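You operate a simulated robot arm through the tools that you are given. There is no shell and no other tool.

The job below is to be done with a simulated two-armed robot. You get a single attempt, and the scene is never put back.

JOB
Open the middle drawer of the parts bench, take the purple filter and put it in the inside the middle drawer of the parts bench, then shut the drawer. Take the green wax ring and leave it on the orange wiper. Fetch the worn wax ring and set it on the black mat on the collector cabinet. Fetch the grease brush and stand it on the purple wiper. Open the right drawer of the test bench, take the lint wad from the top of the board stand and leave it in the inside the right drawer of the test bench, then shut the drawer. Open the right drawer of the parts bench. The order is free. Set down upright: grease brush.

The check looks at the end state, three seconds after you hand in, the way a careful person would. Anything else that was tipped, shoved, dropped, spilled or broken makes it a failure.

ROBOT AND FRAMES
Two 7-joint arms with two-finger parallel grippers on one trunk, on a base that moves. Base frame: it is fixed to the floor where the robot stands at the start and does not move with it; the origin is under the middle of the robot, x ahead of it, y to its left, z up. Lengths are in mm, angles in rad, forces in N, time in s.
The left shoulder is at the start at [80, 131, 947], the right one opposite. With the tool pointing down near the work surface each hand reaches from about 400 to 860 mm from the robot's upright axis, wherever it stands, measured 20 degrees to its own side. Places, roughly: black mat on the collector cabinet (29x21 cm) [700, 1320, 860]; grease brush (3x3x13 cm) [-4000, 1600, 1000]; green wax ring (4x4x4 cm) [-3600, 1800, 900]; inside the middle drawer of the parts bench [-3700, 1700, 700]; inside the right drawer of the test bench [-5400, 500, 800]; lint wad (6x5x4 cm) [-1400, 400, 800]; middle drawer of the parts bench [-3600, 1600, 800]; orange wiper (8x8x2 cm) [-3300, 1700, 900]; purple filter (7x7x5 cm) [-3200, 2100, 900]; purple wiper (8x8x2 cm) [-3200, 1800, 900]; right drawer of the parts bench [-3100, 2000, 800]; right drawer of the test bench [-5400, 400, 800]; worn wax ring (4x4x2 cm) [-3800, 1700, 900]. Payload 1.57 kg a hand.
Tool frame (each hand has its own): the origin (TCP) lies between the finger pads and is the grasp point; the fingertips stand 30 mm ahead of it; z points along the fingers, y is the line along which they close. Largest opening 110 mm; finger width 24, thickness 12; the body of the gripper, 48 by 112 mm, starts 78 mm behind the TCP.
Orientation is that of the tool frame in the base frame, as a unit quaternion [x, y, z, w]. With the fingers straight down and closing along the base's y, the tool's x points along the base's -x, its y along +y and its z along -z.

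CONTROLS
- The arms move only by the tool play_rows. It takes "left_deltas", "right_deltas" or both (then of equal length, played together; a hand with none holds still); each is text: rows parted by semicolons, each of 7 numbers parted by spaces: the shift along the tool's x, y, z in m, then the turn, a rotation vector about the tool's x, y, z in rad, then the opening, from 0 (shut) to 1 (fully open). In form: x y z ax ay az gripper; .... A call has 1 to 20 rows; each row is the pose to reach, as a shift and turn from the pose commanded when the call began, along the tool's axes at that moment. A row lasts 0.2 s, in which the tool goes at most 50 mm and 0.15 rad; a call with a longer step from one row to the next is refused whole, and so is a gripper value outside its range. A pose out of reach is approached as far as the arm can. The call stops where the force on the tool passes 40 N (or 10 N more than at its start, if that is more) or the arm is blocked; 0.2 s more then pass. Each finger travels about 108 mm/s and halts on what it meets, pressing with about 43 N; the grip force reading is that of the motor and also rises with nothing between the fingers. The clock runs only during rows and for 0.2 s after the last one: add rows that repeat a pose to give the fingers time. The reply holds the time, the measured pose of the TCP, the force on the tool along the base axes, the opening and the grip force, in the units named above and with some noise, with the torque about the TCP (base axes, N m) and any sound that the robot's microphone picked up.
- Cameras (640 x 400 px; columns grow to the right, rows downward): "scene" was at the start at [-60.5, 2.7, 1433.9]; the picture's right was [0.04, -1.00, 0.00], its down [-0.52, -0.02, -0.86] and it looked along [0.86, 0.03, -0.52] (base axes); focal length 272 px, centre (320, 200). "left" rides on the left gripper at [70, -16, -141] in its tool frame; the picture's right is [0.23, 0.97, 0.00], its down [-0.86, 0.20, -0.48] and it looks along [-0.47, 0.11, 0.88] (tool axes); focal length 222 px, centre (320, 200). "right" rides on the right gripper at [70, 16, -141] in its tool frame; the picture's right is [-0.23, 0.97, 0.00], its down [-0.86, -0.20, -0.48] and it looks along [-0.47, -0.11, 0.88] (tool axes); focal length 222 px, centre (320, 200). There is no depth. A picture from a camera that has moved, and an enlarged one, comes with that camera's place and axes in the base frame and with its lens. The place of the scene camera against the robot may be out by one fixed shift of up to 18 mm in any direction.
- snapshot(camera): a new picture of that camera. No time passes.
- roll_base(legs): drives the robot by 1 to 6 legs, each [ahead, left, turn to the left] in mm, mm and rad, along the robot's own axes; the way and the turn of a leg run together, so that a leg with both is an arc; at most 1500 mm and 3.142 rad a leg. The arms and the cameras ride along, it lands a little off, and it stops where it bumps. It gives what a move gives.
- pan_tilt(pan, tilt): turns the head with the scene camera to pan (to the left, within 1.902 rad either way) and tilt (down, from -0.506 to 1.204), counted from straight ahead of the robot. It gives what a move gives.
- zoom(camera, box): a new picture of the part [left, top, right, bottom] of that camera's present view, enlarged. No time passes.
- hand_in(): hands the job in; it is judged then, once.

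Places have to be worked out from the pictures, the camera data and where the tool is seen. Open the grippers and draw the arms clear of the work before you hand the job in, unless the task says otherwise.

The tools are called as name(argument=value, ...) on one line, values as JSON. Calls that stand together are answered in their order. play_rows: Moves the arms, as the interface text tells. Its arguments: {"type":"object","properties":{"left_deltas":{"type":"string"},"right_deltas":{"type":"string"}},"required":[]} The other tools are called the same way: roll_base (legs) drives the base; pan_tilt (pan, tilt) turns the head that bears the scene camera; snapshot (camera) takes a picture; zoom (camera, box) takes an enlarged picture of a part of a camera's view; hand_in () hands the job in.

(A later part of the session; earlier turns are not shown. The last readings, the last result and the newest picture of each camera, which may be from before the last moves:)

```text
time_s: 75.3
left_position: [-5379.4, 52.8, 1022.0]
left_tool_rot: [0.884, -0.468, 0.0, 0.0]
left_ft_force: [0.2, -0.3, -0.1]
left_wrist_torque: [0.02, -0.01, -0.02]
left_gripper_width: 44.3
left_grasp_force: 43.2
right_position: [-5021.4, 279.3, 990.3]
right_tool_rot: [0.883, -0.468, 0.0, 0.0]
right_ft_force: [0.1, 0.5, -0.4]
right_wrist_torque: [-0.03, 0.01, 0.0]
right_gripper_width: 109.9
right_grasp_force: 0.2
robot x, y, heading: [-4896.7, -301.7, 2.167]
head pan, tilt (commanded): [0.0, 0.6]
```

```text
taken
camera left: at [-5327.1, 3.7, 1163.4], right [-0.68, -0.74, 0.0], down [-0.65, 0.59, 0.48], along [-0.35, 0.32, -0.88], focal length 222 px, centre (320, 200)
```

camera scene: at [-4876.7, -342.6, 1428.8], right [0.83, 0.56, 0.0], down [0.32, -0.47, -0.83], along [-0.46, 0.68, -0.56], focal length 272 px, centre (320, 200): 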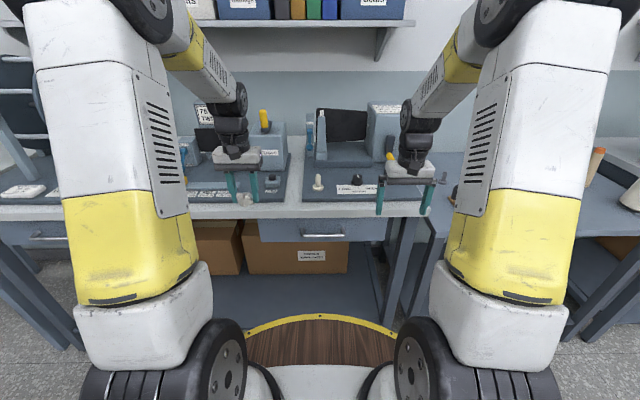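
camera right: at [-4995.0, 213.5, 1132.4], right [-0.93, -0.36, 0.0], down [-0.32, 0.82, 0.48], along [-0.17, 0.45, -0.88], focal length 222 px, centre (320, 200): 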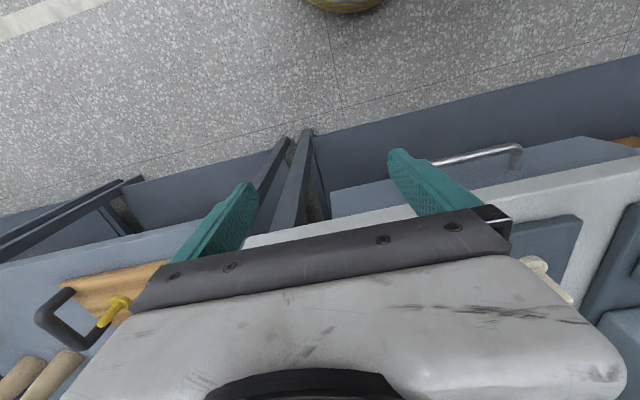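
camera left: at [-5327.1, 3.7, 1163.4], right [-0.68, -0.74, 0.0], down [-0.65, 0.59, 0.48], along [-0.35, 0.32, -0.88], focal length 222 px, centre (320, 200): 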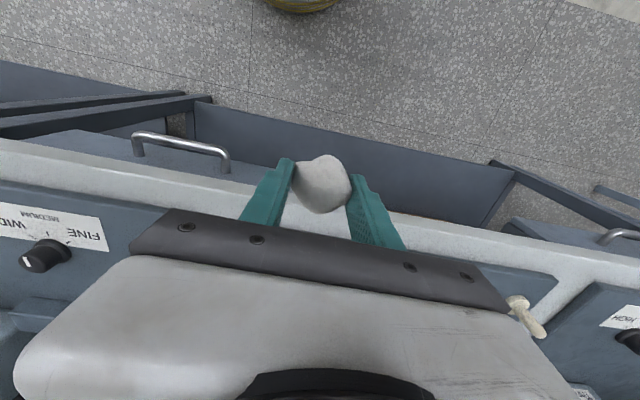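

The drawer handle triangulates to a bar about 140 mm wide centred at u≈3131 mm, r≈-4218 mm, z≈806 — about 640 mm ahead of the robot. I back off slightly, slide left so that it lies in front of the right arm, and then turn the right tool to point forward with its fingers closing vertically.

roll_base(legs=[[-60, 70, 0]])

play_rows(right_deltas="0 0 0 0.0864 -0.0864 -0.0864 1; 0 0 0 0.1727 -0.1727 -0.1727 1; 0 0 0 0.2591 -0.2591 -0.2591 1; 0 0 0 0.3454 -0.3454 -0.3454 1; 0 0 0 0.4318 -0.4318 -0.4318 1; 0 0 0 0.5182 -0.5182 -0.5182 1; 0 0 0 0.6045 -0.6045 -0.6045 1; 0 0 0 0.6909 -0.6909 -0.6909 1; 0 0 0 0.7772 -0.7772 -0.7772 1; 0 0 0 0.8636 -0.8636 -0.8636 1; 0 0 0 0.95 -0.95 -0.95 1; 0 0 0 1.0363 -1.0363 -1.0363 1; 0 0 0 1.1227 -1.1227 -1.1227 1; 0 0 0 1.209 -1.209 -1.209 1; 0 0 0 1.209 -1.209 -1.209 1; 0 0 0 1.209 -1.209 -1.209 1")

snapshot(camera="scene")

snapshot(camera="right")

```text
time_s: 76.5
left_position: [-5404.4, -37.5, 1020.8]
left_tool_rot: [0.884, -0.467, 0.0, 0.0]
left_ft_force: [0.6, -0.3, 0.2]
left_wrist_torque: [-0.04, -0.03, 0.0]
left_gripper_width: 44.3
left_grasp_force: 43.2
right_position: [-5043.8, 192.3, 989.5]
right_tool_rot: [0.884, -0.467, 0.0, 0.0]
right_ft_force: [-0.9, -0.4, 0.2]
right_wrist_torque: [0.02, 0.0, 0.02]
right_gripper_width: 110.0
right_grasp_force: 0.0
robot x, y, heading: [-4916.6, -391.4, 2.166]
head pan, tilt (commanded): [0.0, 0.6]
```

```text
time_s: 79.8
left_position: [-5404.0, -36.9, 1020.1]
left_tool_rot: [0.884, -0.467, 0.001, 0.0]
left_ft_force: [0.3, 1.7, 0.5]
left_wrist_torque: [-0.07, -0.05, -0.01]
left_gripper_width: 44.1
left_grasp_force: 43.0
right_position: [-5116.6, 209.1, 1075.1]
right_tool_rot: [0.762, 0.109, -0.189, -0.61]
right_ft_force: [-0.7, 0.8, -0.4]
right_wrist_torque: [0.02, 0.02, 0.01]
right_gripper_width: 110.0
right_grasp_force: 0.0
right hand out of reach, approached as far as the arm can: row 9, 10, 11, 12, 13, 14, 15, 16
robot x, y, heading: [-4919.7, -391.7, 2.173]
head pan, tilt (commanded): [0.0, 0.6]
```

```text
taken
camera scene: at [-4900.3, -431.2, 1428.9], right [0.83, 0.56, 0.0], down [0.32, -0.47, -0.82], along [-0.46, 0.68, -0.57], focal length 272 px, centre (320, 200)
```

scene: 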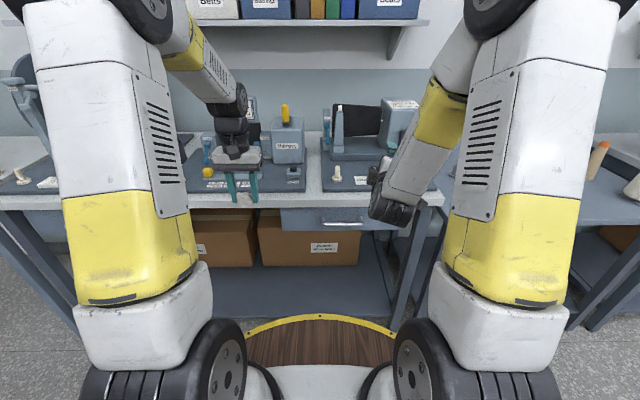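

```text
taken
camera right: at [-4994.2, 107.2, 1075.4], right [-0.27, -0.32, -0.91], down [-0.56, -0.72, 0.41], along [-0.78, 0.62, 0.01], focal length 222 px, centre (320, 200)
```

right: 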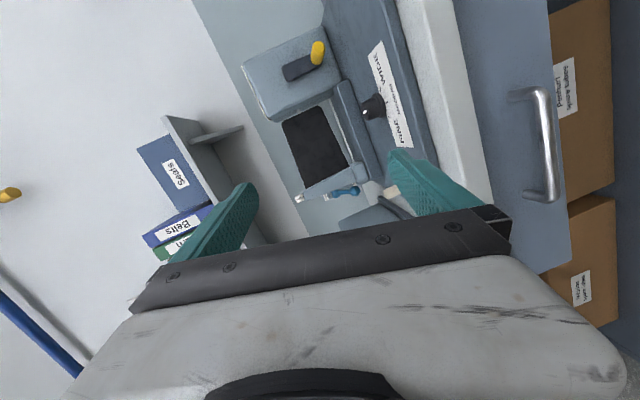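

The arm only partly reached the turned pose there. I send a null row to see what it settles to before choosing the next move.

play_rows(right_deltas="0 0 0 0 0 0 1")

```text
time_s: 80.2
left_position: [-5403.8, -36.6, 1020.0]
left_tool_rot: [0.884, -0.467, 0.0, 0.0]
left_ft_force: [0.4, 0.7, 0.7]
left_wrist_torque: [0.02, 0.03, 0.02]
left_gripper_width: 43.8
left_grasp_force: 43.2
right_position: [-5116.4, 208.6, 1075.9]
right_tool_rot: [0.762, 0.109, -0.189, -0.61]
right_ft_force: [-0.7, -0.3, 1.3]
right_wrist_torque: [0.01, 0.05, 0.01]
right_gripper_width: 110.0
right_grasp_force: 0.0
robot x, y, heading: [-4915.6, -391.0, 2.168]
head pan, tilt (commanded): [0.0, 0.6]
```

The null row confirms that offsets are taken from the reached pose. I now lower the right hand towards the handle height while finishing the turn.

play_rows(right_deltas="-0.007 0.0385 0.0073 0.0285 -0.027 -0.028 1; -0.014 0.077 0.0146 0.057 -0.054 -0.056 1; -0.021 0.1155 0.022 0.0855 -0.081 -0.0845 1; -0.028 0.154 0.0293 0.114 -0.108 -0.1127 1; -0.035 0.193 0.0366 0.1425 -0.135 -0.141 1; -0.0423 0.2313 0.0439 0.171 -0.162 -0.169 1; -0.0423 0.2313 0.0439 0.171 -0.162 -0.169 1")

snapshot(camera="right")

snapshot(camera="scene")

```text
time_s: 81.8
left_position: [-5403.6, -36.8, 1022.0]
left_tool_rot: [0.884, -0.467, 0.0, -0.001]
left_ft_force: [-0.3, 0.3, -0.4]
left_wrist_torque: [-0.02, -0.01, -0.01]
left_gripper_width: 45.0
left_grasp_force: 42.9
right_position: [-5186.9, 181.0, 846.6]
right_tool_rot: [0.677, 0.205, -0.207, -0.676]
right_ft_force: [-0.2, 0.1, 0.3]
right_wrist_torque: [-0.03, 0.03, -0.01]
right_gripper_width: 110.1
right_grasp_force: 0.1
right hand out of reach, approached as far as the arm can: row 1, 2
robot x, y, heading: [-4921.5, -390.9, 2.166]
head pan, tilt (commanded): [0.0, 0.6]
```

```text
taken
camera right: at [-5049.5, 102.5, 830.9], right [-0.19, -0.13, -0.97], down [-0.44, -0.87, 0.2], along [-0.88, 0.47, 0.11], focal length 222 px, centre (320, 200)
```

right: 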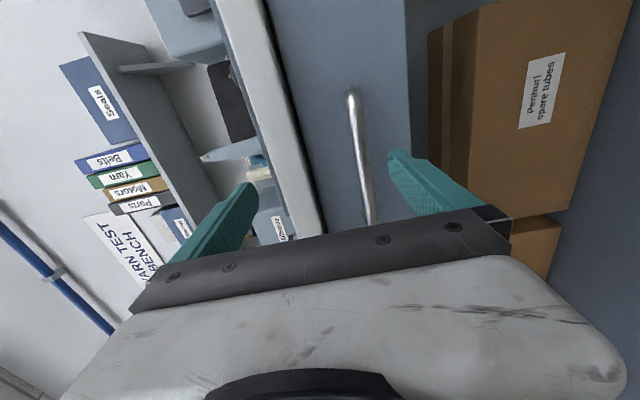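

```text
taken
camera scene: at [-4899.7, -432.3, 1428.8], right [0.83, 0.56, 0.0], down [0.32, -0.47, -0.82], along [-0.46, 0.68, -0.57], focal length 272 px, centre (320, 200)
```

scene: 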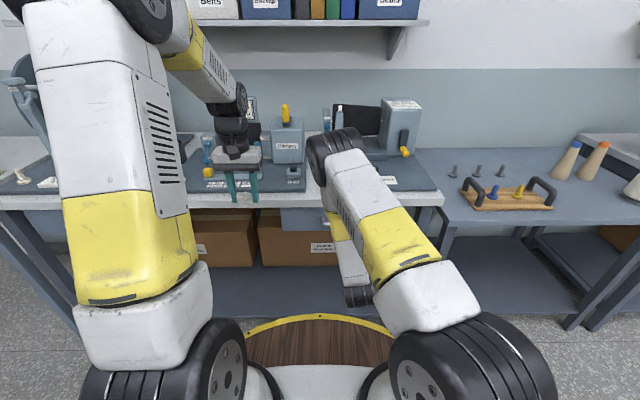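

The right tool now points straight forward with the fingers closing vertically; the bar re-measures at z≈806, u≈3131. I lower to bar height, narrow the opening and move forward around the bar.

play_rows(right_deltas="-0.010 0.02 0 0 0 0 0.5; -0.021 0.040 0 0 0 0 0.5; -0.021 0.040 0.015 0 0 0 0.5; -0.021 0.040 0.03 0 0 0 0.5; -0.021 0.040 0.045 0 0 0 0.5; -0.021 0.040 0.045 0 0 0 0.5")

snapshot(camera="right")

```text
time_s: 83.2
left_position: [-5404.1, -37.5, 1022.1]
left_tool_rot: [0.884, -0.467, 0.0, 0.0]
left_ft_force: [0.4, 0.3, 0.6]
left_wrist_torque: [0.0, 0.03, 0.0]
left_gripper_width: 44.5
left_grasp_force: 43.3
right_position: [-5228.4, 205.8, 804.0]
right_tool_rot: [0.678, 0.204, -0.206, -0.676]
right_ft_force: [0.1, 0.0, -0.2]
right_wrist_torque: [0.0, 0.02, 0.02]
right_gripper_width: 55.1
right_grasp_force: 0.0
robot x, y, heading: [-4915.6, -388.7, 2.167]
head pan, tilt (commanded): [0.0, 0.6]
```

```text
taken
camera right: at [-5090.9, 126.2, 789.7], right [-0.19, -0.13, -0.97], down [-0.44, -0.87, 0.2], along [-0.88, 0.47, 0.11], focal length 222 px, centre (320, 200)
```

right: 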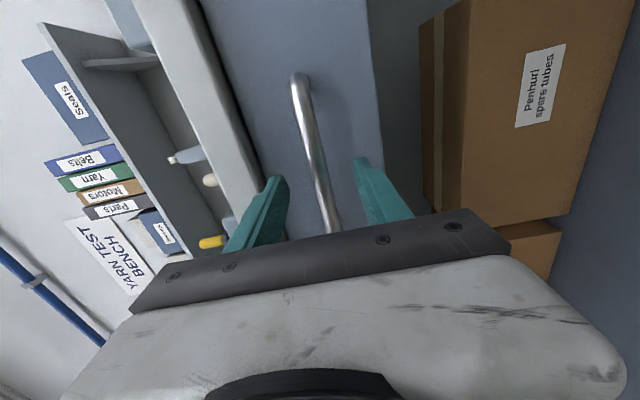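

The bar lies between the fingers. I go forward 24 mm, and close on the bar.

play_rows(right_deltas="0 -0.001 0.012 0 0 0 0.5; 0 -0.002 0.024 0 0 0 0.5; 0 -0.002 0.024 0 0 0 0.25; 0 -0.002 0.024 0 0 0 0; 0 -0.002 0.024 0 0 0 0; 0 -0.002 0.024 0 0 0 0")

snapshot(camera="right")

```text
time_s: 84.7
left_position: [-5405.1, -36.6, 1020.6]
left_tool_rot: [0.884, -0.468, 0.0, -0.001]
left_ft_force: [0.3, 0.5, -0.2]
left_wrist_torque: [0.0, -0.03, -0.02]
left_gripper_width: 44.1
left_grasp_force: 42.9
right_position: [-5239.2, 225.1, 803.8]
right_tool_rot: [0.68, 0.205, -0.206, -0.673]
right_ft_force: [-0.4, 0.0, -24.9]
right_wrist_torque: [0.03, -0.33, -0.15]
right_gripper_width: 14.7
right_grasp_force: 31.0
robot x, y, heading: [-4915.0, -390.2, 2.17]
head pan, tilt (commanded): [0.0, 0.6]
```

```text
taken
camera right: at [-5101.3, 145.3, 790.1], right [-0.19, -0.13, -0.97], down [-0.45, -0.87, 0.21], along [-0.88, 0.47, 0.1], focal length 222 px, centre (320, 200)
```

right: 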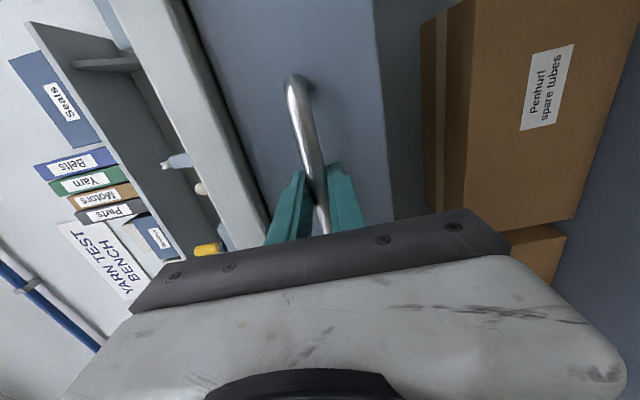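

The bar is gripped (14.7 mm), with a downward reaction meaning the hand is a little high. I lower 3 mm and pull back 30 mm by arm to test the drawer.

play_rows(right_deltas="0 0.003 0 0 0 0 0; 0 0.003 -0.010 0 0 0 0; 0 0.003 -0.020 0 0 0 0; 0 0.003 -0.030 0 0 0 0; 0 0.003 -0.030 0 0 0 0")

snapshot(camera="right")

```text
time_s: 85.8
left_position: [-5403.7, -37.7, 1020.8]
left_tool_rot: [0.884, -0.468, 0.0, 0.0]
left_ft_force: [-0.3, -0.1, 1.0]
left_wrist_torque: [0.02, 0.02, 0.03]
left_gripper_width: 44.3
left_grasp_force: 42.8
right_position: [-5223.3, 202.7, 803.2]
right_tool_rot: [0.679, 0.204, -0.204, -0.675]
right_ft_force: [10.2, 8.2, -20.5]
right_wrist_torque: [0.0, -0.25, -0.55]
right_gripper_width: 15.1
right_grasp_force: 30.7
robot x, y, heading: [-4917.3, -392.2, 2.163]
head pan, tilt (commanded): [0.0, 0.6]
```

```text
taken
camera right: at [-5085.7, 122.4, 789.6], right [-0.19, -0.13, -0.97], down [-0.45, -0.87, 0.2], along [-0.87, 0.47, 0.11], focal length 222 px, centre (320, 200)
```

right: 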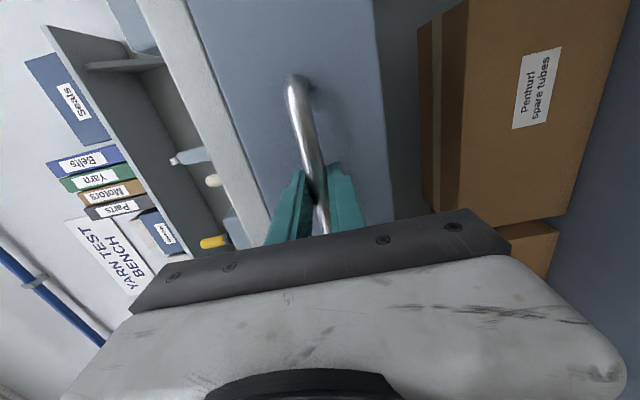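

The drawer slides with the arm. I now pull it further open by driving the base back in a step, watching forces.

roll_base(legs=[[-100, 0, 0]])

snapshot(camera="right")

snapshot(camera="scene")

```text
time_s: 87.0
left_position: [-5346.0, -122.6, 1021.0]
left_tool_rot: [0.884, -0.467, 0.0, 0.0]
left_ft_force: [0.4, 0.5, 0.4]
left_wrist_torque: [-0.03, -0.01, 0.01]
left_gripper_width: 44.2
left_grasp_force: 43.1
right_position: [-5167.0, 115.6, 803.1]
right_tool_rot: [0.679, 0.206, -0.206, -0.674]
right_ft_force: [17.5, 13.0, -20.6]
right_wrist_torque: [0.08, -0.38, -0.29]
right_gripper_width: 15.0
right_grasp_force: 31.1
robot x, y, heading: [-4858.9, -474.2, 2.175]
head pan, tilt (commanded): [0.0, 0.6]
```

```text
taken
camera right: at [-5029.4, 37.2, 789.6], right [-0.19, -0.13, -0.97], down [-0.44, -0.87, 0.2], along [-0.88, 0.47, 0.11], focal length 222 px, centre (320, 200)
```

right: 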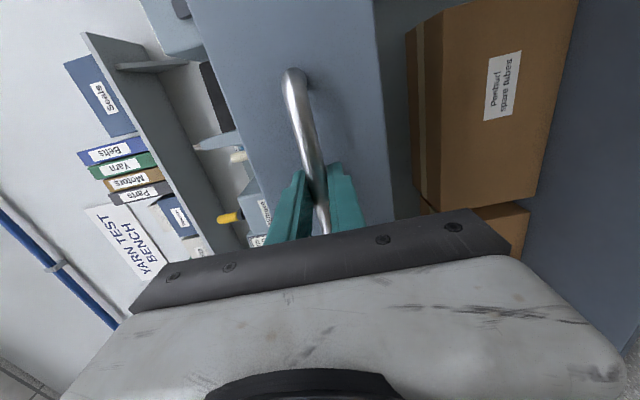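

```text
taken
camera scene: at [-4841.5, -515.8, 1428.9], right [0.83, 0.56, 0.0], down [0.32, -0.47, -0.82], along [-0.47, 0.68, -0.57], focal length 272 px, centre (320, 200)
```

scene: 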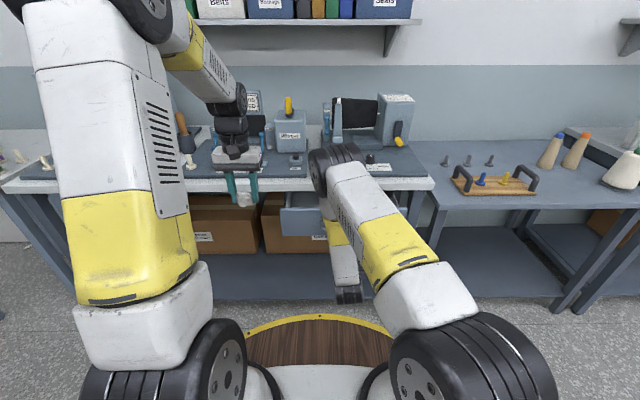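

The drawer is out about 130 mm, with a growing sideways force to the right of ~22 N. I relax the hand a bit to the right and pull another 100 mm.

play_rows(right_deltas="0.002 0 0 0 0 0 0; 0.003 0 0 0 0 0 0")

roll_base(legs=[[-100, 0, 0]])

snapshot(camera="left")

snapshot(camera="scene")

```text
time_s: 87.6
left_position: [-5346.8, -123.7, 1021.3]
left_tool_rot: [0.884, -0.467, 0.0, -0.001]
left_ft_force: [0.0, -0.3, -0.3]
left_wrist_torque: [0.0, 0.0, 0.02]
left_gripper_width: 44.0
left_grasp_force: 42.4
right_position: [-5166.5, 115.8, 804.0]
right_tool_rot: [0.678, 0.207, -0.208, -0.674]
right_ft_force: [-9.3, -8.7, -2.6]
right_wrist_torque: [0.2, -0.28, -0.48]
right_gripper_width: 14.7
right_grasp_force: 30.9
robot x, y, heading: [-4862.0, -473.4, 2.174]
head pan, tilt (commanded): [0.0, 0.6]
```

```text
time_s: 88.8
left_position: [-5289.6, -204.7, 1019.3]
left_tool_rot: [0.885, -0.466, 0.0, 0.0]
left_ft_force: [1.1, -0.3, -0.2]
left_wrist_torque: [0.02, 0.01, 0.01]
left_gripper_width: 43.8
left_grasp_force: 43.0
right_position: [-5107.6, 34.3, 803.4]
right_tool_rot: [0.678, 0.206, -0.207, -0.675]
right_ft_force: [-16.5, -10.7, -2.6]
right_wrist_torque: [0.11, -0.2, 0.26]
right_gripper_width: 14.7
right_grasp_force: 31.2
robot x, y, heading: [-4808.8, -555.5, 2.166]
head pan, tilt (commanded): [0.0, 0.6]
```

```text
taken
camera left: at [-5236.9, -254.6, 1163.3], right [-0.68, -0.74, 0.0], down [-0.65, 0.59, 0.48], along [-0.35, 0.32, -0.88], focal length 222 px, centre (320, 200)
```

left: 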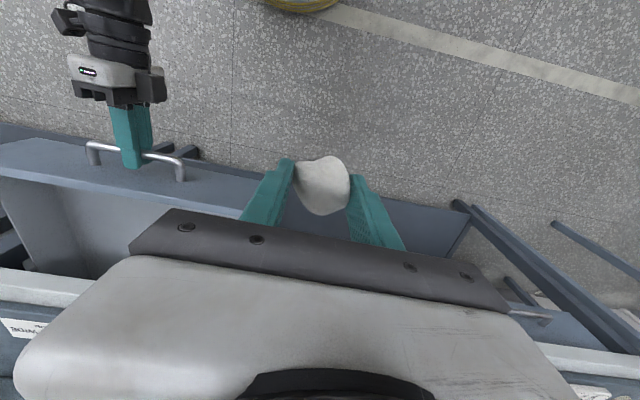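

```text
taken
camera scene: at [-4785.8, -600.0, 1428.8], right [0.83, 0.56, 0.0], down [0.32, -0.47, -0.82], along [-0.47, 0.68, -0.57], focal length 272 px, centre (320, 200)
```

scene: 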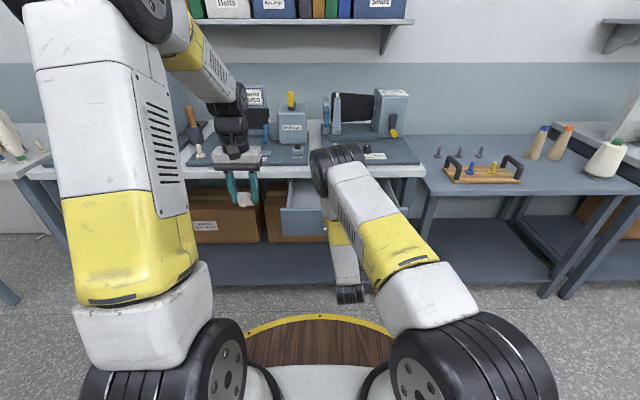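

The drawer is out about 230 mm. I release the handle, draw the right hand straight back and move it aside to the right to make room for the left hand.

play_rows(right_deltas="0 0 0 0 0 0 0.3; 0 0 0 0 0 0 0.5; 0 0 -0.02 0 0 0 0.5; 0 0 -0.05 0 0 0 0.5; 0.03 0 -0.08 0 0 0 0.5; 0.07 -0.01 -0.085 0 0 0 0.5; 0.11 -0.02 -0.085 0 0 0 0.5; 0.15 -0.03 -0.085 0 0 0 0.5; 0.19 -0.04 -0.085 0 0 0 0.5; 0.19 -0.04 -0.085 0 0 0 0.5")

snapshot(camera="left")

snapshot(camera="scene")

snapshot(camera="right")

```text
time_s: 91.0
left_position: [-5289.9, -205.9, 1021.7]
left_tool_rot: [0.884, -0.467, 0.0, -0.001]
left_ft_force: [-0.7, -0.7, 0.1]
left_wrist_torque: [0.03, 0.0, 0.02]
left_gripper_width: 42.1
left_grasp_force: 42.9
right_position: [-4908.1, 68.8, 843.0]
right_tool_rot: [0.678, 0.205, -0.206, -0.675]
right_ft_force: [-0.7, 0.1, -0.3]
right_wrist_torque: [0.01, 0.03, -0.01]
right_gripper_width: 54.9
right_grasp_force: 0.1
robot x, y, heading: [-4805.2, -554.9, 2.167]
head pan, tilt (commanded): [0.0, 0.6]
```

```text
taken
camera left: at [-5236.5, -254.4, 1163.4], right [-0.68, -0.74, 0.0], down [-0.65, 0.59, 0.48], along [-0.35, 0.32, -0.88], focal length 222 px, centre (320, 200)
```

left: 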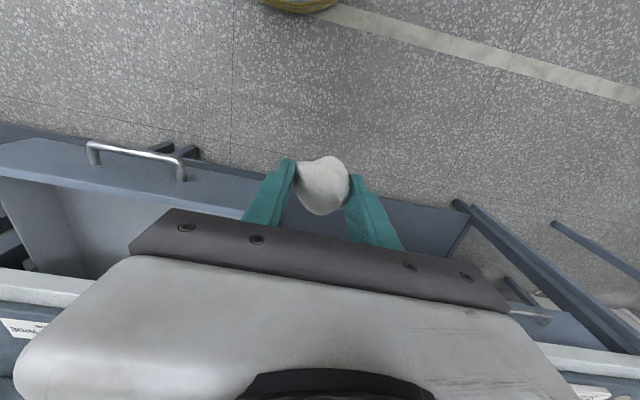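

```text
taken
camera scene: at [-4785.2, -599.7, 1428.8], right [0.83, 0.56, 0.0], down [0.32, -0.47, -0.82], along [-0.47, 0.68, -0.57], focal length 272 px, centre (320, 200)
```

scene: 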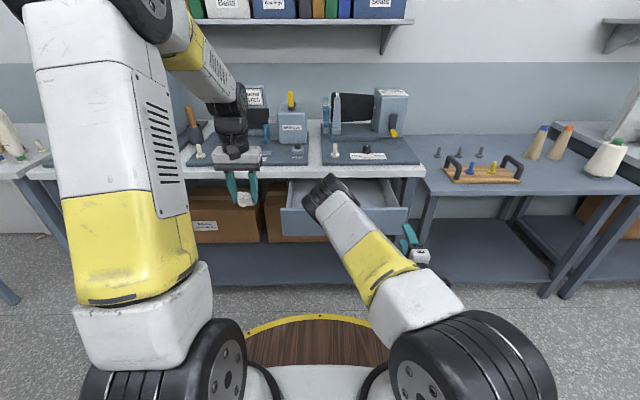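

```text
taken
camera right: at [-4770.2, -8.7, 828.0], right [-0.19, -0.13, -0.97], down [-0.44, -0.87, 0.2], along [-0.88, 0.47, 0.11], focal length 222 px, centre (320, 200)
```

right: 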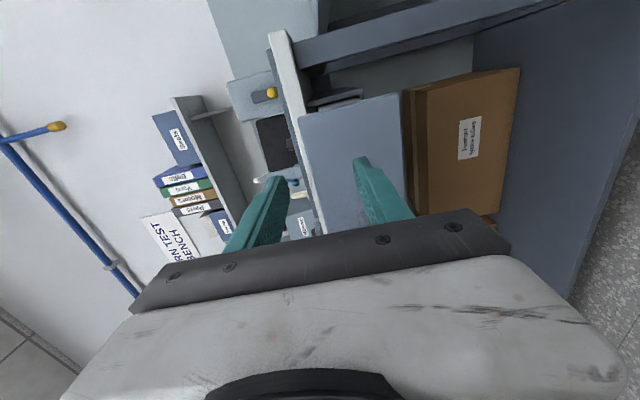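

The drawer is fully visible, but the right elbow sits over the middle. I shift the base forward 150 and right 150 so that the left arm can drop straight into the left half of the drawer.

roll_base(legs=[[150, -150, 0]])

snapshot(camera="left")

snapshot(camera="scene")

```text
time_s: 92.6
left_position: [-5248.5, 2.6, 1022.5]
left_tool_rot: [0.884, -0.467, 0.001, -0.001]
left_ft_force: [0.8, -0.1, 0.3]
left_wrist_torque: [0.01, -0.01, 0.02]
left_gripper_width: 43.3
left_grasp_force: 42.7
right_position: [-4866.8, 279.3, 841.4]
right_tool_rot: [0.678, 0.206, -0.208, -0.674]
right_ft_force: [0.6, -0.9, -0.3]
right_wrist_torque: [-0.03, 0.0, 0.03]
right_gripper_width: 55.0
right_grasp_force: 0.0
robot x, y, heading: [-4763.0, -347.6, 2.171]
head pan, tilt (commanded): [0.0, 0.6]
```

```text
taken
camera left: at [-5194.7, -46.0, 1163.4], right [-0.67, -0.74, 0.0], down [-0.65, 0.59, 0.48], along [-0.35, 0.32, -0.88], focal length 222 px, centre (320, 200)
```

left: 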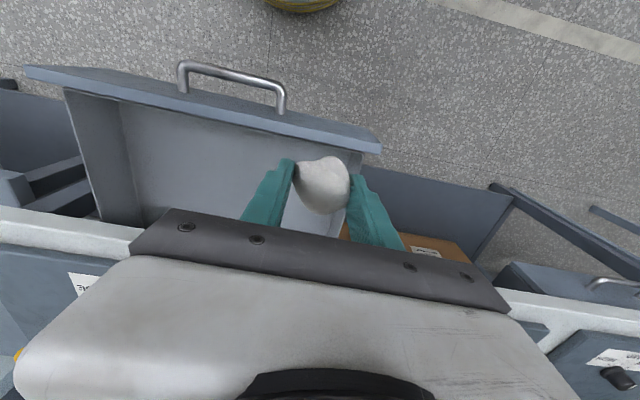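

```text
taken
camera scene: at [-4743.0, -390.6, 1428.8], right [0.82, 0.57, 0.0], down [0.32, -0.47, -0.82], along [-0.47, 0.68, -0.57], focal length 272 px, centre (320, 200)
```

scene: 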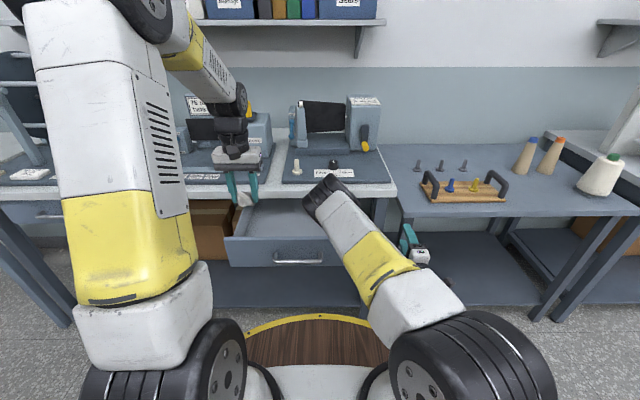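

The left hand is near the drawer's front-left corner. I move it to about u=3050, r=-4300 over the drawer interior and begin to lower.

play_rows(left_deltas="-0.035 -0.015 0 0 0 0 0.2; -0.07 -0.03 0 0 0 0 0.2; -0.11 -0.048 0 0 0 0 0.2; -0.11 -0.048 0.04 0 0 0 0.2; -0.11 -0.048 0.08 0 0 0 0.2; -0.11 -0.048 0.12 0 0 0 0.2; -0.11 -0.048 0.12 0 0 0 0.2")

snapshot(camera="left")

snapshot(camera="scene")

```text
time_s: 94.2
left_position: [-5268.4, 121.0, 899.6]
left_tool_rot: [0.884, -0.467, 0.001, 0.0]
left_ft_force: [-0.4, 0.5, -0.3]
left_wrist_torque: [0.04, -0.02, 0.0]
left_gripper_width: 43.2
left_grasp_force: 43.1
right_position: [-4865.4, 278.0, 843.1]
right_tool_rot: [0.678, 0.206, -0.207, -0.674]
right_ft_force: [-0.2, -0.5, 0.3]
right_wrist_torque: [-0.04, 0.0, -0.01]
right_gripper_width: 55.2
right_grasp_force: 0.1
robot x, y, heading: [-4763.2, -349.3, 2.166]
head pan, tilt (commanded): [0.0, 0.6]
```

```text
taken
camera left: at [-5215.1, 72.3, 1042.6], right [-0.67, -0.74, 0.0], down [-0.65, 0.59, 0.48], along [-0.35, 0.32, -0.88], focal length 222 px, centre (320, 200)
```

left: 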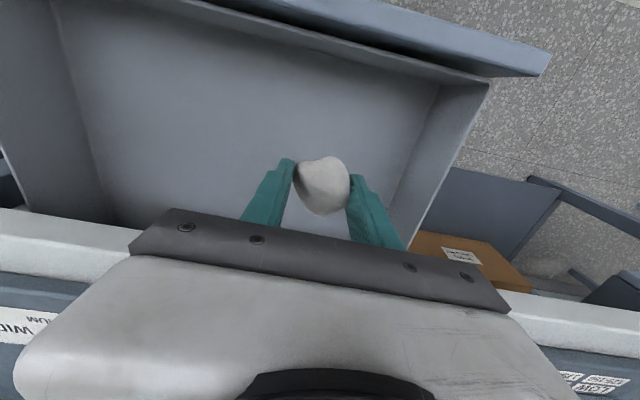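

```text
taken
camera scene: at [-4742.9, -390.6, 1428.8], right [0.82, 0.57, 0.0], down [0.32, -0.47, -0.82], along [-0.47, 0.68, -0.57], focal length 272 px, centre (320, 200)
```

scene: 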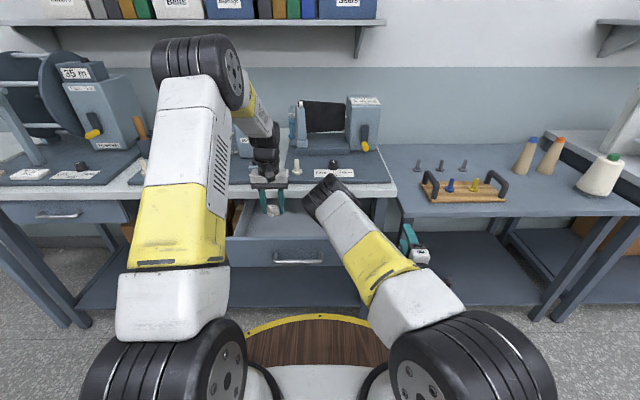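

The interior is empty; its floor works out at z≈760. I lower to about z=800 and release the wad gently.

play_rows(left_deltas="0 -0.01 0.035 0 0 0 0.2; 0 -0.02 0.065 0 0 0 0.2; 0 -0.02 0.085 0 0 0 0.2; 0 -0.02 0.098 0 0 0 0.2; 0 -0.02 0.098 0 0 0 0.4; 0 -0.02 0.098 0 0 0 0.55; 0 -0.02 0.098 0 0 0 0.7; 0 -0.02 0.098 0 0 0 0.7")

snapshot(camera="left")

```text
time_s: 96.0
left_position: [-5255.4, 132.9, 803.3]
left_tool_rot: [0.885, -0.466, 0.0, 0.0]
left_ft_force: [-0.1, 0.5, -0.1]
left_wrist_torque: [0.0, -0.01, 0.01]
left_gripper_width: 77.0
left_grasp_force: 0.1
right_position: [-4866.9, 279.8, 841.9]
right_tool_rot: [0.678, 0.206, -0.207, -0.674]
right_ft_force: [0.3, 0.0, 0.0]
right_wrist_torque: [0.0, 0.0, 0.02]
right_gripper_width: 54.9
right_grasp_force: 0.0
robot x, y, heading: [-4760.7, -348.9, 2.171]
head pan, tilt (commanded): [0.0, 0.6]
```

```text
taken
camera left: at [-5201.1, 83.8, 945.1], right [-0.67, -0.74, 0.0], down [-0.65, 0.59, 0.48], along [-0.35, 0.32, -0.88], focal length 222 px, centre (320, 200)
```

left: 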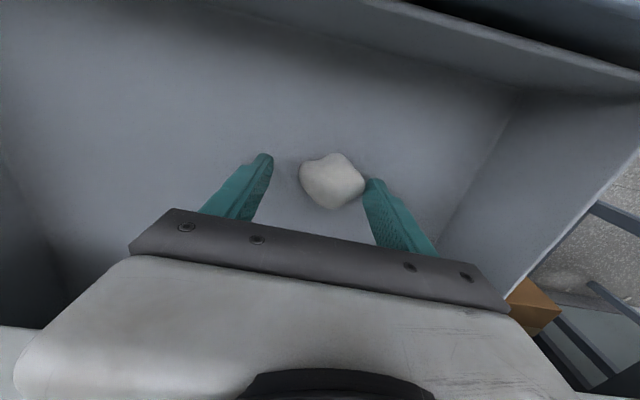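

The wad rests on the drawer floor. I open a bit wider, lift the left hand straight out and draw it back.

play_rows(left_deltas="0 0 0 0 0 0 0.95; 0 0 -0.03 0 0 0 0.95; 0 0 -0.07 0 0 0 0.95; 0 0 -0.115 0 0 0 0.95; 0 0 -0.16 0 0 0 0.95; 0 0 -0.205 0 0 0 0.95; 0.04 0.02 -0.22 0 0 0 0.95; 0.08 0.04 -0.22 0 0 0 0.95; 0.12 0.068 -0.22 0 0 0 0.95; 0.12 0.068 -0.22 0 0 0 0.95")

snapshot(camera="left")

```text
time_s: 98.2
left_position: [-5241.5, -9.0, 1020.3]
left_tool_rot: [0.884, -0.467, 0.0, 0.0]
left_ft_force: [0.1, 0.2, -0.2]
left_wrist_torque: [-0.01, -0.06, 0.0]
left_gripper_width: 104.6
left_grasp_force: 0.1
right_position: [-4867.5, 278.7, 841.8]
right_tool_rot: [0.678, 0.207, -0.208, -0.674]
right_ft_force: [-0.5, -0.8, -0.5]
right_wrist_torque: [0.02, 0.01, 0.0]
right_gripper_width: 55.0
right_grasp_force: 0.1
robot x, y, heading: [-4762.4, -347.3, 2.171]
head pan, tilt (commanded): [0.0, 0.6]
```

```text
taken
camera left: at [-5187.6, -58.0, 1162.7], right [-0.68, -0.74, 0.0], down [-0.65, 0.59, 0.48], along [-0.35, 0.32, -0.88], focal length 222 px, centre (320, 200)
```

left: 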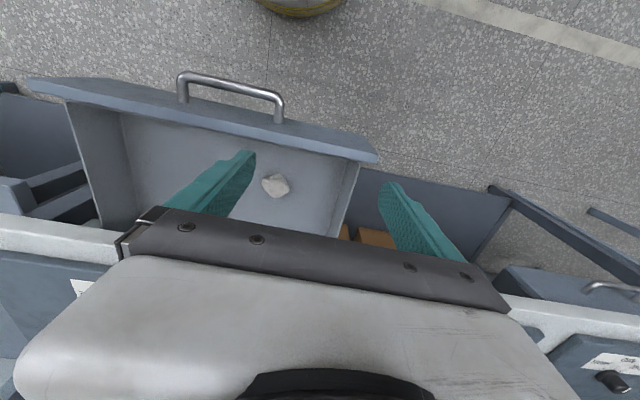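

The wad lies in the drawer. I return the base to its earlier place so that the right hand can regrip the handle and push the drawer shut.

roll_base(legs=[[-150, 150, 0]])

snapshot(camera="right")

```text
time_s: 99.8
left_position: [-5276.1, -214.5, 1021.8]
left_tool_rot: [0.884, -0.468, 0.0, 0.0]
left_ft_force: [0.3, 0.3, 0.7]
left_wrist_torque: [-0.02, 0.02, 0.01]
left_gripper_width: 104.4
left_grasp_force: 0.1
right_position: [-4901.3, 72.9, 841.9]
right_tool_rot: [0.679, 0.206, -0.207, -0.673]
right_ft_force: [0.0, -0.2, 0.2]
right_wrist_torque: [0.0, 0.0, -0.01]
right_gripper_width: 55.2
right_grasp_force: 0.1
robot x, y, heading: [-4797.5, -556.7, 2.173]
head pan, tilt (commanded): [0.0, 0.6]
```

```text
taken
camera right: at [-4763.8, -6.6, 827.9], right [-0.19, -0.13, -0.97], down [-0.45, -0.87, 0.2], along [-0.88, 0.47, 0.11], focal length 222 px, centre (320, 200)
```

right: 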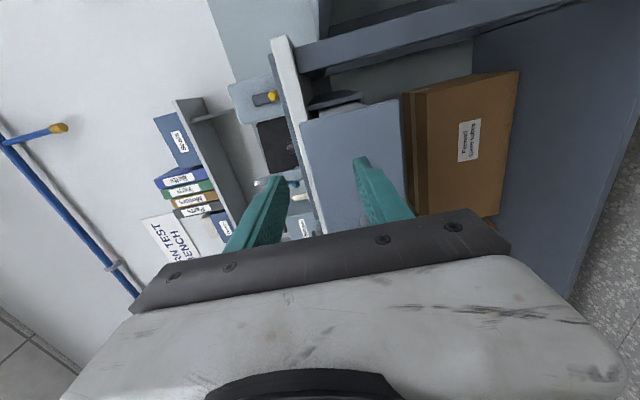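

I bring the right hand back in front of the handle at bar height.

play_rows(right_deltas="-0.04 0.01 0 0 0 0 0.5; -0.08 0.02 0 0 0 0 0.5; -0.12 0.03 0 0 0 0 0.5; -0.16 0.038 0 0 0 0 0.5; -0.192 0.0385 0.01 0 0 0 0.5; -0.192 0.0385 0.04 0 0 0 0.5; -0.192 0.0385 0.06 0 0 0 0.5; -0.192 0.0385 0.06 0 0 0 0.5")

snapshot(camera="right")

snapshot(camera="left")

```text
time_s: 101.7
left_position: [-5277.1, -213.1, 1020.6]
left_tool_rot: [0.884, -0.467, 0.0, 0.0]
left_ft_force: [0.0, -0.2, 0.2]
left_wrist_torque: [-0.01, 0.03, 0.0]
left_gripper_width: 104.5
left_grasp_force: 0.0
right_position: [-5094.3, 14.7, 801.0]
right_tool_rot: [0.678, 0.204, -0.206, -0.675]
right_ft_force: [0.0, -0.2, 0.2]
right_wrist_torque: [0.03, -0.01, 0.01]
right_gripper_width: 55.3
right_grasp_force: 0.0
robot x, y, heading: [-4797.1, -554.3, 2.168]
head pan, tilt (commanded): [0.0, 0.6]
```

```text
taken
camera right: at [-4956.2, -63.5, 787.6], right [-0.19, -0.13, -0.97], down [-0.44, -0.87, 0.2], along [-0.88, 0.47, 0.11], focal length 222 px, centre (320, 200)
```

right: 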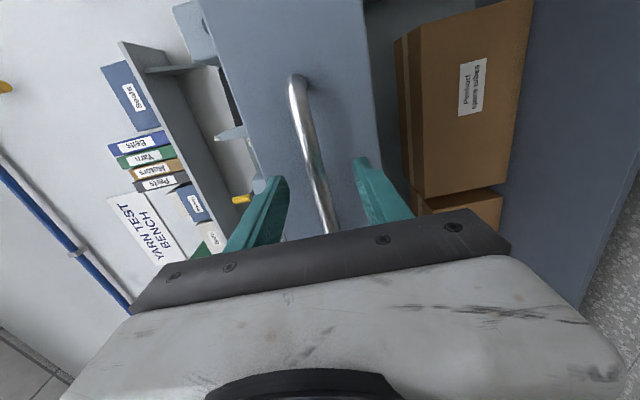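

```text
taken
camera left: at [-5223.5, -262.6, 1162.8], right [-0.68, -0.74, 0.0], down [-0.65, 0.59, 0.48], along [-0.35, 0.32, -0.88], focal length 222 px, centre (320, 200)
```

left: 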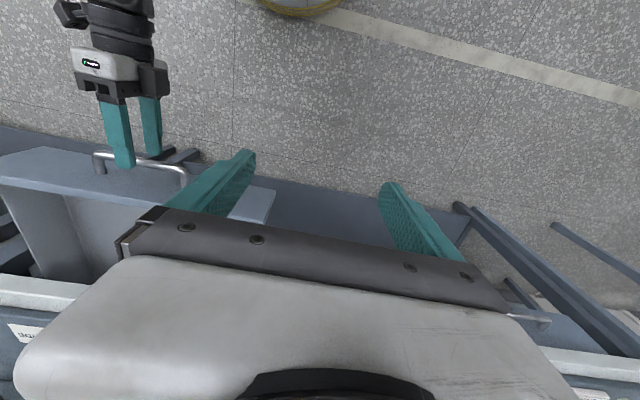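

The bar is again between the fingers. I go forward 23 mm and close.

play_rows(right_deltas="0 -0.001 0.012 0 0 0 0.5; 0 -0.0025 0.0235 0 0 0 0.4; 0 -0.0025 0.0235 0 0 0 0.2; 0 -0.0025 0.0235 0 0 0 0; 0 -0.0025 0.0235 0 0 0 0")

```text
time_s: 102.8
left_position: [-5278.0, -213.8, 1021.8]
left_tool_rot: [0.884, -0.468, 0.0, 0.0]
left_ft_force: [-0.2, 0.2, -0.4]
left_wrist_torque: [0.0, 0.01, 0.02]
left_gripper_width: 104.7
left_grasp_force: 0.1
right_position: [-5106.1, 34.2, 803.4]
right_tool_rot: [0.68, 0.205, -0.205, -0.674]
right_ft_force: [0.4, -2.2, -23.2]
right_wrist_torque: [0.0, -0.38, -0.21]
right_gripper_width: 14.8
right_grasp_force: 30.9
robot x, y, heading: [-4798.8, -553.1, 2.166]
head pan, tilt (commanded): [0.0, 0.6]
```

Gripped at 14.8 mm. I push the drawer in with the base, 150 mm first.

roll_base(legs=[[150, 0, 0]])

snapshot(camera="scene")

```text
time_s: 104.5
left_position: [-5360.4, -92.9, 1020.6]
left_tool_rot: [0.884, -0.468, 0.0, 0.0]
left_ft_force: [0.3, 0.2, 0.1]
left_wrist_torque: [0.0, -0.01, 0.0]
left_gripper_width: 104.8
left_grasp_force: 0.1
right_position: [-5191.3, 154.9, 803.5]
right_tool_rot: [0.68, 0.207, -0.206, -0.672]
right_ft_force: [-1.3, 0.0, -0.8]
right_wrist_torque: [0.12, -0.22, -0.12]
right_gripper_width: 14.8
right_grasp_force: 31.2
robot x, y, heading: [-4880.4, -432.6, 2.169]
head pan, tilt (commanded): [0.0, 0.6]
stopped in leg 1: the force on the tool passed its limit at 42 N (the readings are from after the stop); the commanded pose is now the measured one
```

```text
taken
camera scene: at [-4863.3, -475.5, 1428.8], right [0.83, 0.56, 0.0], down [0.32, -0.47, -0.82], along [-0.46, 0.68, -0.57], focal length 272 px, centre (320, 200)
```

scene: 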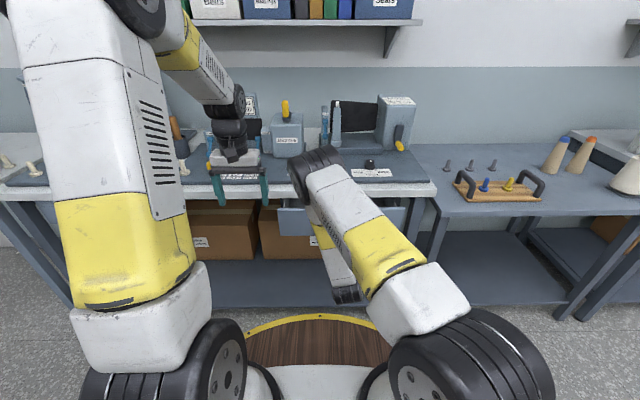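

The base push stopped on a combined preload at 42 N; the drawer has about 85 mm left. I continue pushing with the arm in small steps.

play_rows(right_deltas="0 0 0.01 0 0 0 0; 0 0 0.02 0 0 0 0; 0 0 0.03 0 0 0 0; 0 0 0.04 0 0 0 0; 0 0 0.05 0 0 0 0; 0 0 0.06 0 0 0 0; 0 0 0.07 0 0 0 0; 0 0 0.075 0 0 0 0; 0 0 0.08 0 0 0 0")

snapshot(camera="right")

```text
time_s: 106.5
left_position: [-5360.8, -93.5, 1020.8]
left_tool_rot: [0.884, -0.468, 0.0, 0.0]
left_ft_force: [-0.4, -0.8, 0.5]
left_wrist_torque: [0.02, 0.02, 0.01]
left_gripper_width: 104.5
left_grasp_force: 0.0
right_position: [-5238.5, 220.8, 803.8]
right_tool_rot: [0.68, 0.206, -0.208, -0.673]
right_ft_force: [-16.9, -9.2, 9.0]
right_wrist_torque: [0.25, -0.3, 0.32]
right_gripper_width: 15.1
right_grasp_force: 30.6
robot x, y, heading: [-4882.4, -434.3, 2.174]
head pan, tilt (commanded): [0.0, 0.6]
```

```text
taken
camera right: at [-5100.4, 142.3, 790.0], right [-0.19, -0.14, -0.97], down [-0.44, -0.87, 0.21], along [-0.88, 0.47, 0.1], focal length 222 px, centre (320, 200)
```

right: 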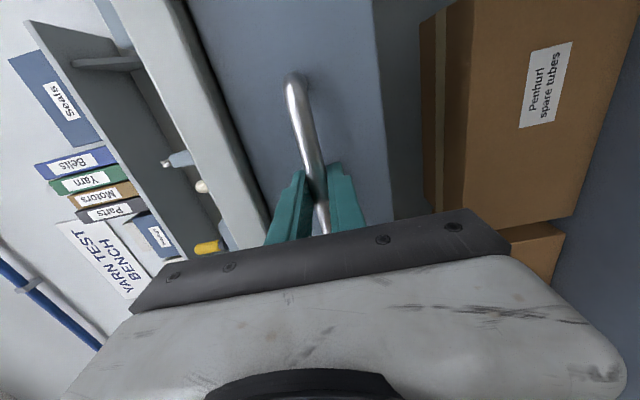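

About 4 mm remain compared with the closed position. I push a few millimetres more until it meets the stop.

play_rows(right_deltas="0.0015 0 0.003 0 0 0 0; 0.0015 0 0.006 0 0 0 0; 0.0015 0 0.009 0 0 0 0; 0.0015 0 0.012 0 0 0 0")

snapshot(camera="right")

snapshot(camera="left")

```text
time_s: 107.5
left_position: [-5358.3, -92.2, 1021.5]
left_tool_rot: [0.884, -0.468, 0.0, 0.0]
left_ft_force: [-0.2, 0.7, -0.6]
left_wrist_torque: [-0.04, -0.05, 0.05]
left_gripper_width: 104.6
left_grasp_force: 0.0
right_position: [-5238.1, 230.9, 804.1]
right_tool_rot: [0.681, 0.205, -0.205, -0.673]
right_ft_force: [10.8, -19.1, 21.7]
right_wrist_torque: [0.24, -0.17, -0.04]
right_gripper_width: 14.7
right_grasp_force: 30.8
robot x, y, heading: [-4880.1, -433.8, 2.168]
head pan, tilt (commanded): [0.0, 0.6]
```

```text
taken
camera right: at [-5101.0, 152.2, 790.2], right [-0.19, -0.14, -0.97], down [-0.45, -0.87, 0.21], along [-0.88, 0.47, 0.1], focal length 222 px, centre (320, 200)
```

right: 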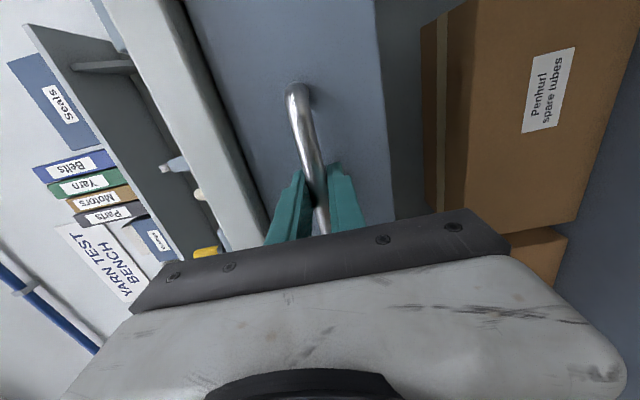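

```text
taken
camera left: at [-5305.7, -141.8, 1163.2], right [-0.68, -0.73, 0.0], down [-0.65, 0.59, 0.48], along [-0.35, 0.33, -0.88], focal length 222 px, centre (320, 200)
```

left: 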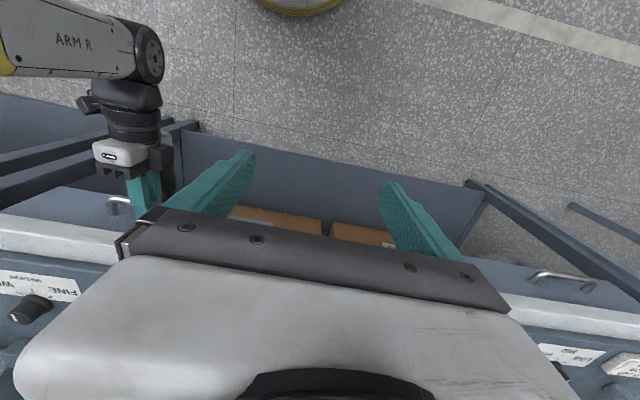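

The drawer is fully against its stop (22 N reaction). I relax slightly, open the fingers and back away.

play_rows(right_deltas="0 0 -0.003 0 0 0 0; 0 0 -0.003 0 0 0 0.25; 0 0 -0.003 0 0 0 0.5; 0 0 -0.02 0 0 0 0.5; 0 0 -0.05 0 0 0 0.5; 0 0 -0.09 0 0 0 0.5; 0 0 -0.13 0 0 0 0.5; 0 0 -0.13 0 0 0 0.5")

snapshot(camera="right")

pan_tilt(pan=-1.2, tilt=0.4)

snapshot(camera="scene")

```text
time_s: 109.3
left_position: [-5360.4, -91.3, 1020.3]
left_tool_rot: [0.884, -0.468, 0.001, 0.0]
left_ft_force: [0.9, -0.5, -0.4]
left_wrist_torque: [-0.03, 0.01, 0.03]
left_gripper_width: 104.4
left_grasp_force: 0.1
right_position: [-5168.9, 124.3, 809.2]
right_tool_rot: [0.681, 0.207, -0.207, -0.672]
right_ft_force: [0.2, 0.6, 0.6]
right_wrist_torque: [0.02, 0.02, 0.04]
right_gripper_width: 54.9
right_grasp_force: 0.1
robot x, y, heading: [-4881.6, -434.6, 2.162]
head pan, tilt (commanded): [0.0, 0.6]
```

```text
taken
camera right: at [-5030.3, 45.5, 795.5], right [-0.19, -0.14, -0.97], down [-0.44, -0.87, 0.21], along [-0.88, 0.47, 0.1], focal length 222 px, centre (320, 200)
```

right: 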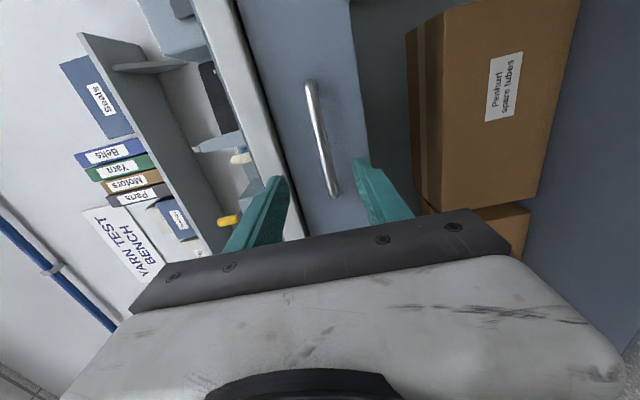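

```text
time_s: 110.7
left_position: [-5359.3, -93.4, 1020.2]
left_tool_rot: [0.884, -0.468, 0.001, 0.0]
left_ft_force: [-0.2, 0.0, 0.0]
left_wrist_torque: [0.01, -0.02, 0.0]
left_gripper_width: 104.3
left_grasp_force: 0.0
right_position: [-5167.8, 125.7, 809.4]
right_tool_rot: [0.68, 0.206, -0.208, -0.672]
right_ft_force: [0.5, -0.7, 0.9]
right_wrist_torque: [0.0, 0.01, 0.0]
right_gripper_width: 55.2
right_grasp_force: 0.0
robot x, y, heading: [-4881.9, -428.8, 2.164]
head pan, tilt (commanded): [-1.201, 0.4]
```

```text
taken
camera scene: at [-4761.0, -472.2, 1447.1], right [0.82, -0.57, 0.0], down [-0.22, -0.32, -0.92], along [0.52, 0.76, -0.39], focal length 272 px, centre (320, 200)
```

scene: 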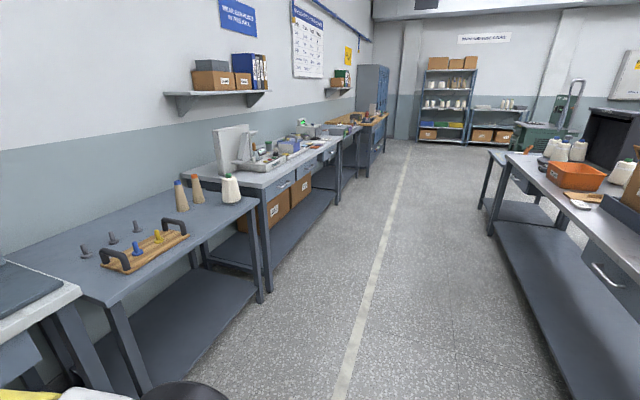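

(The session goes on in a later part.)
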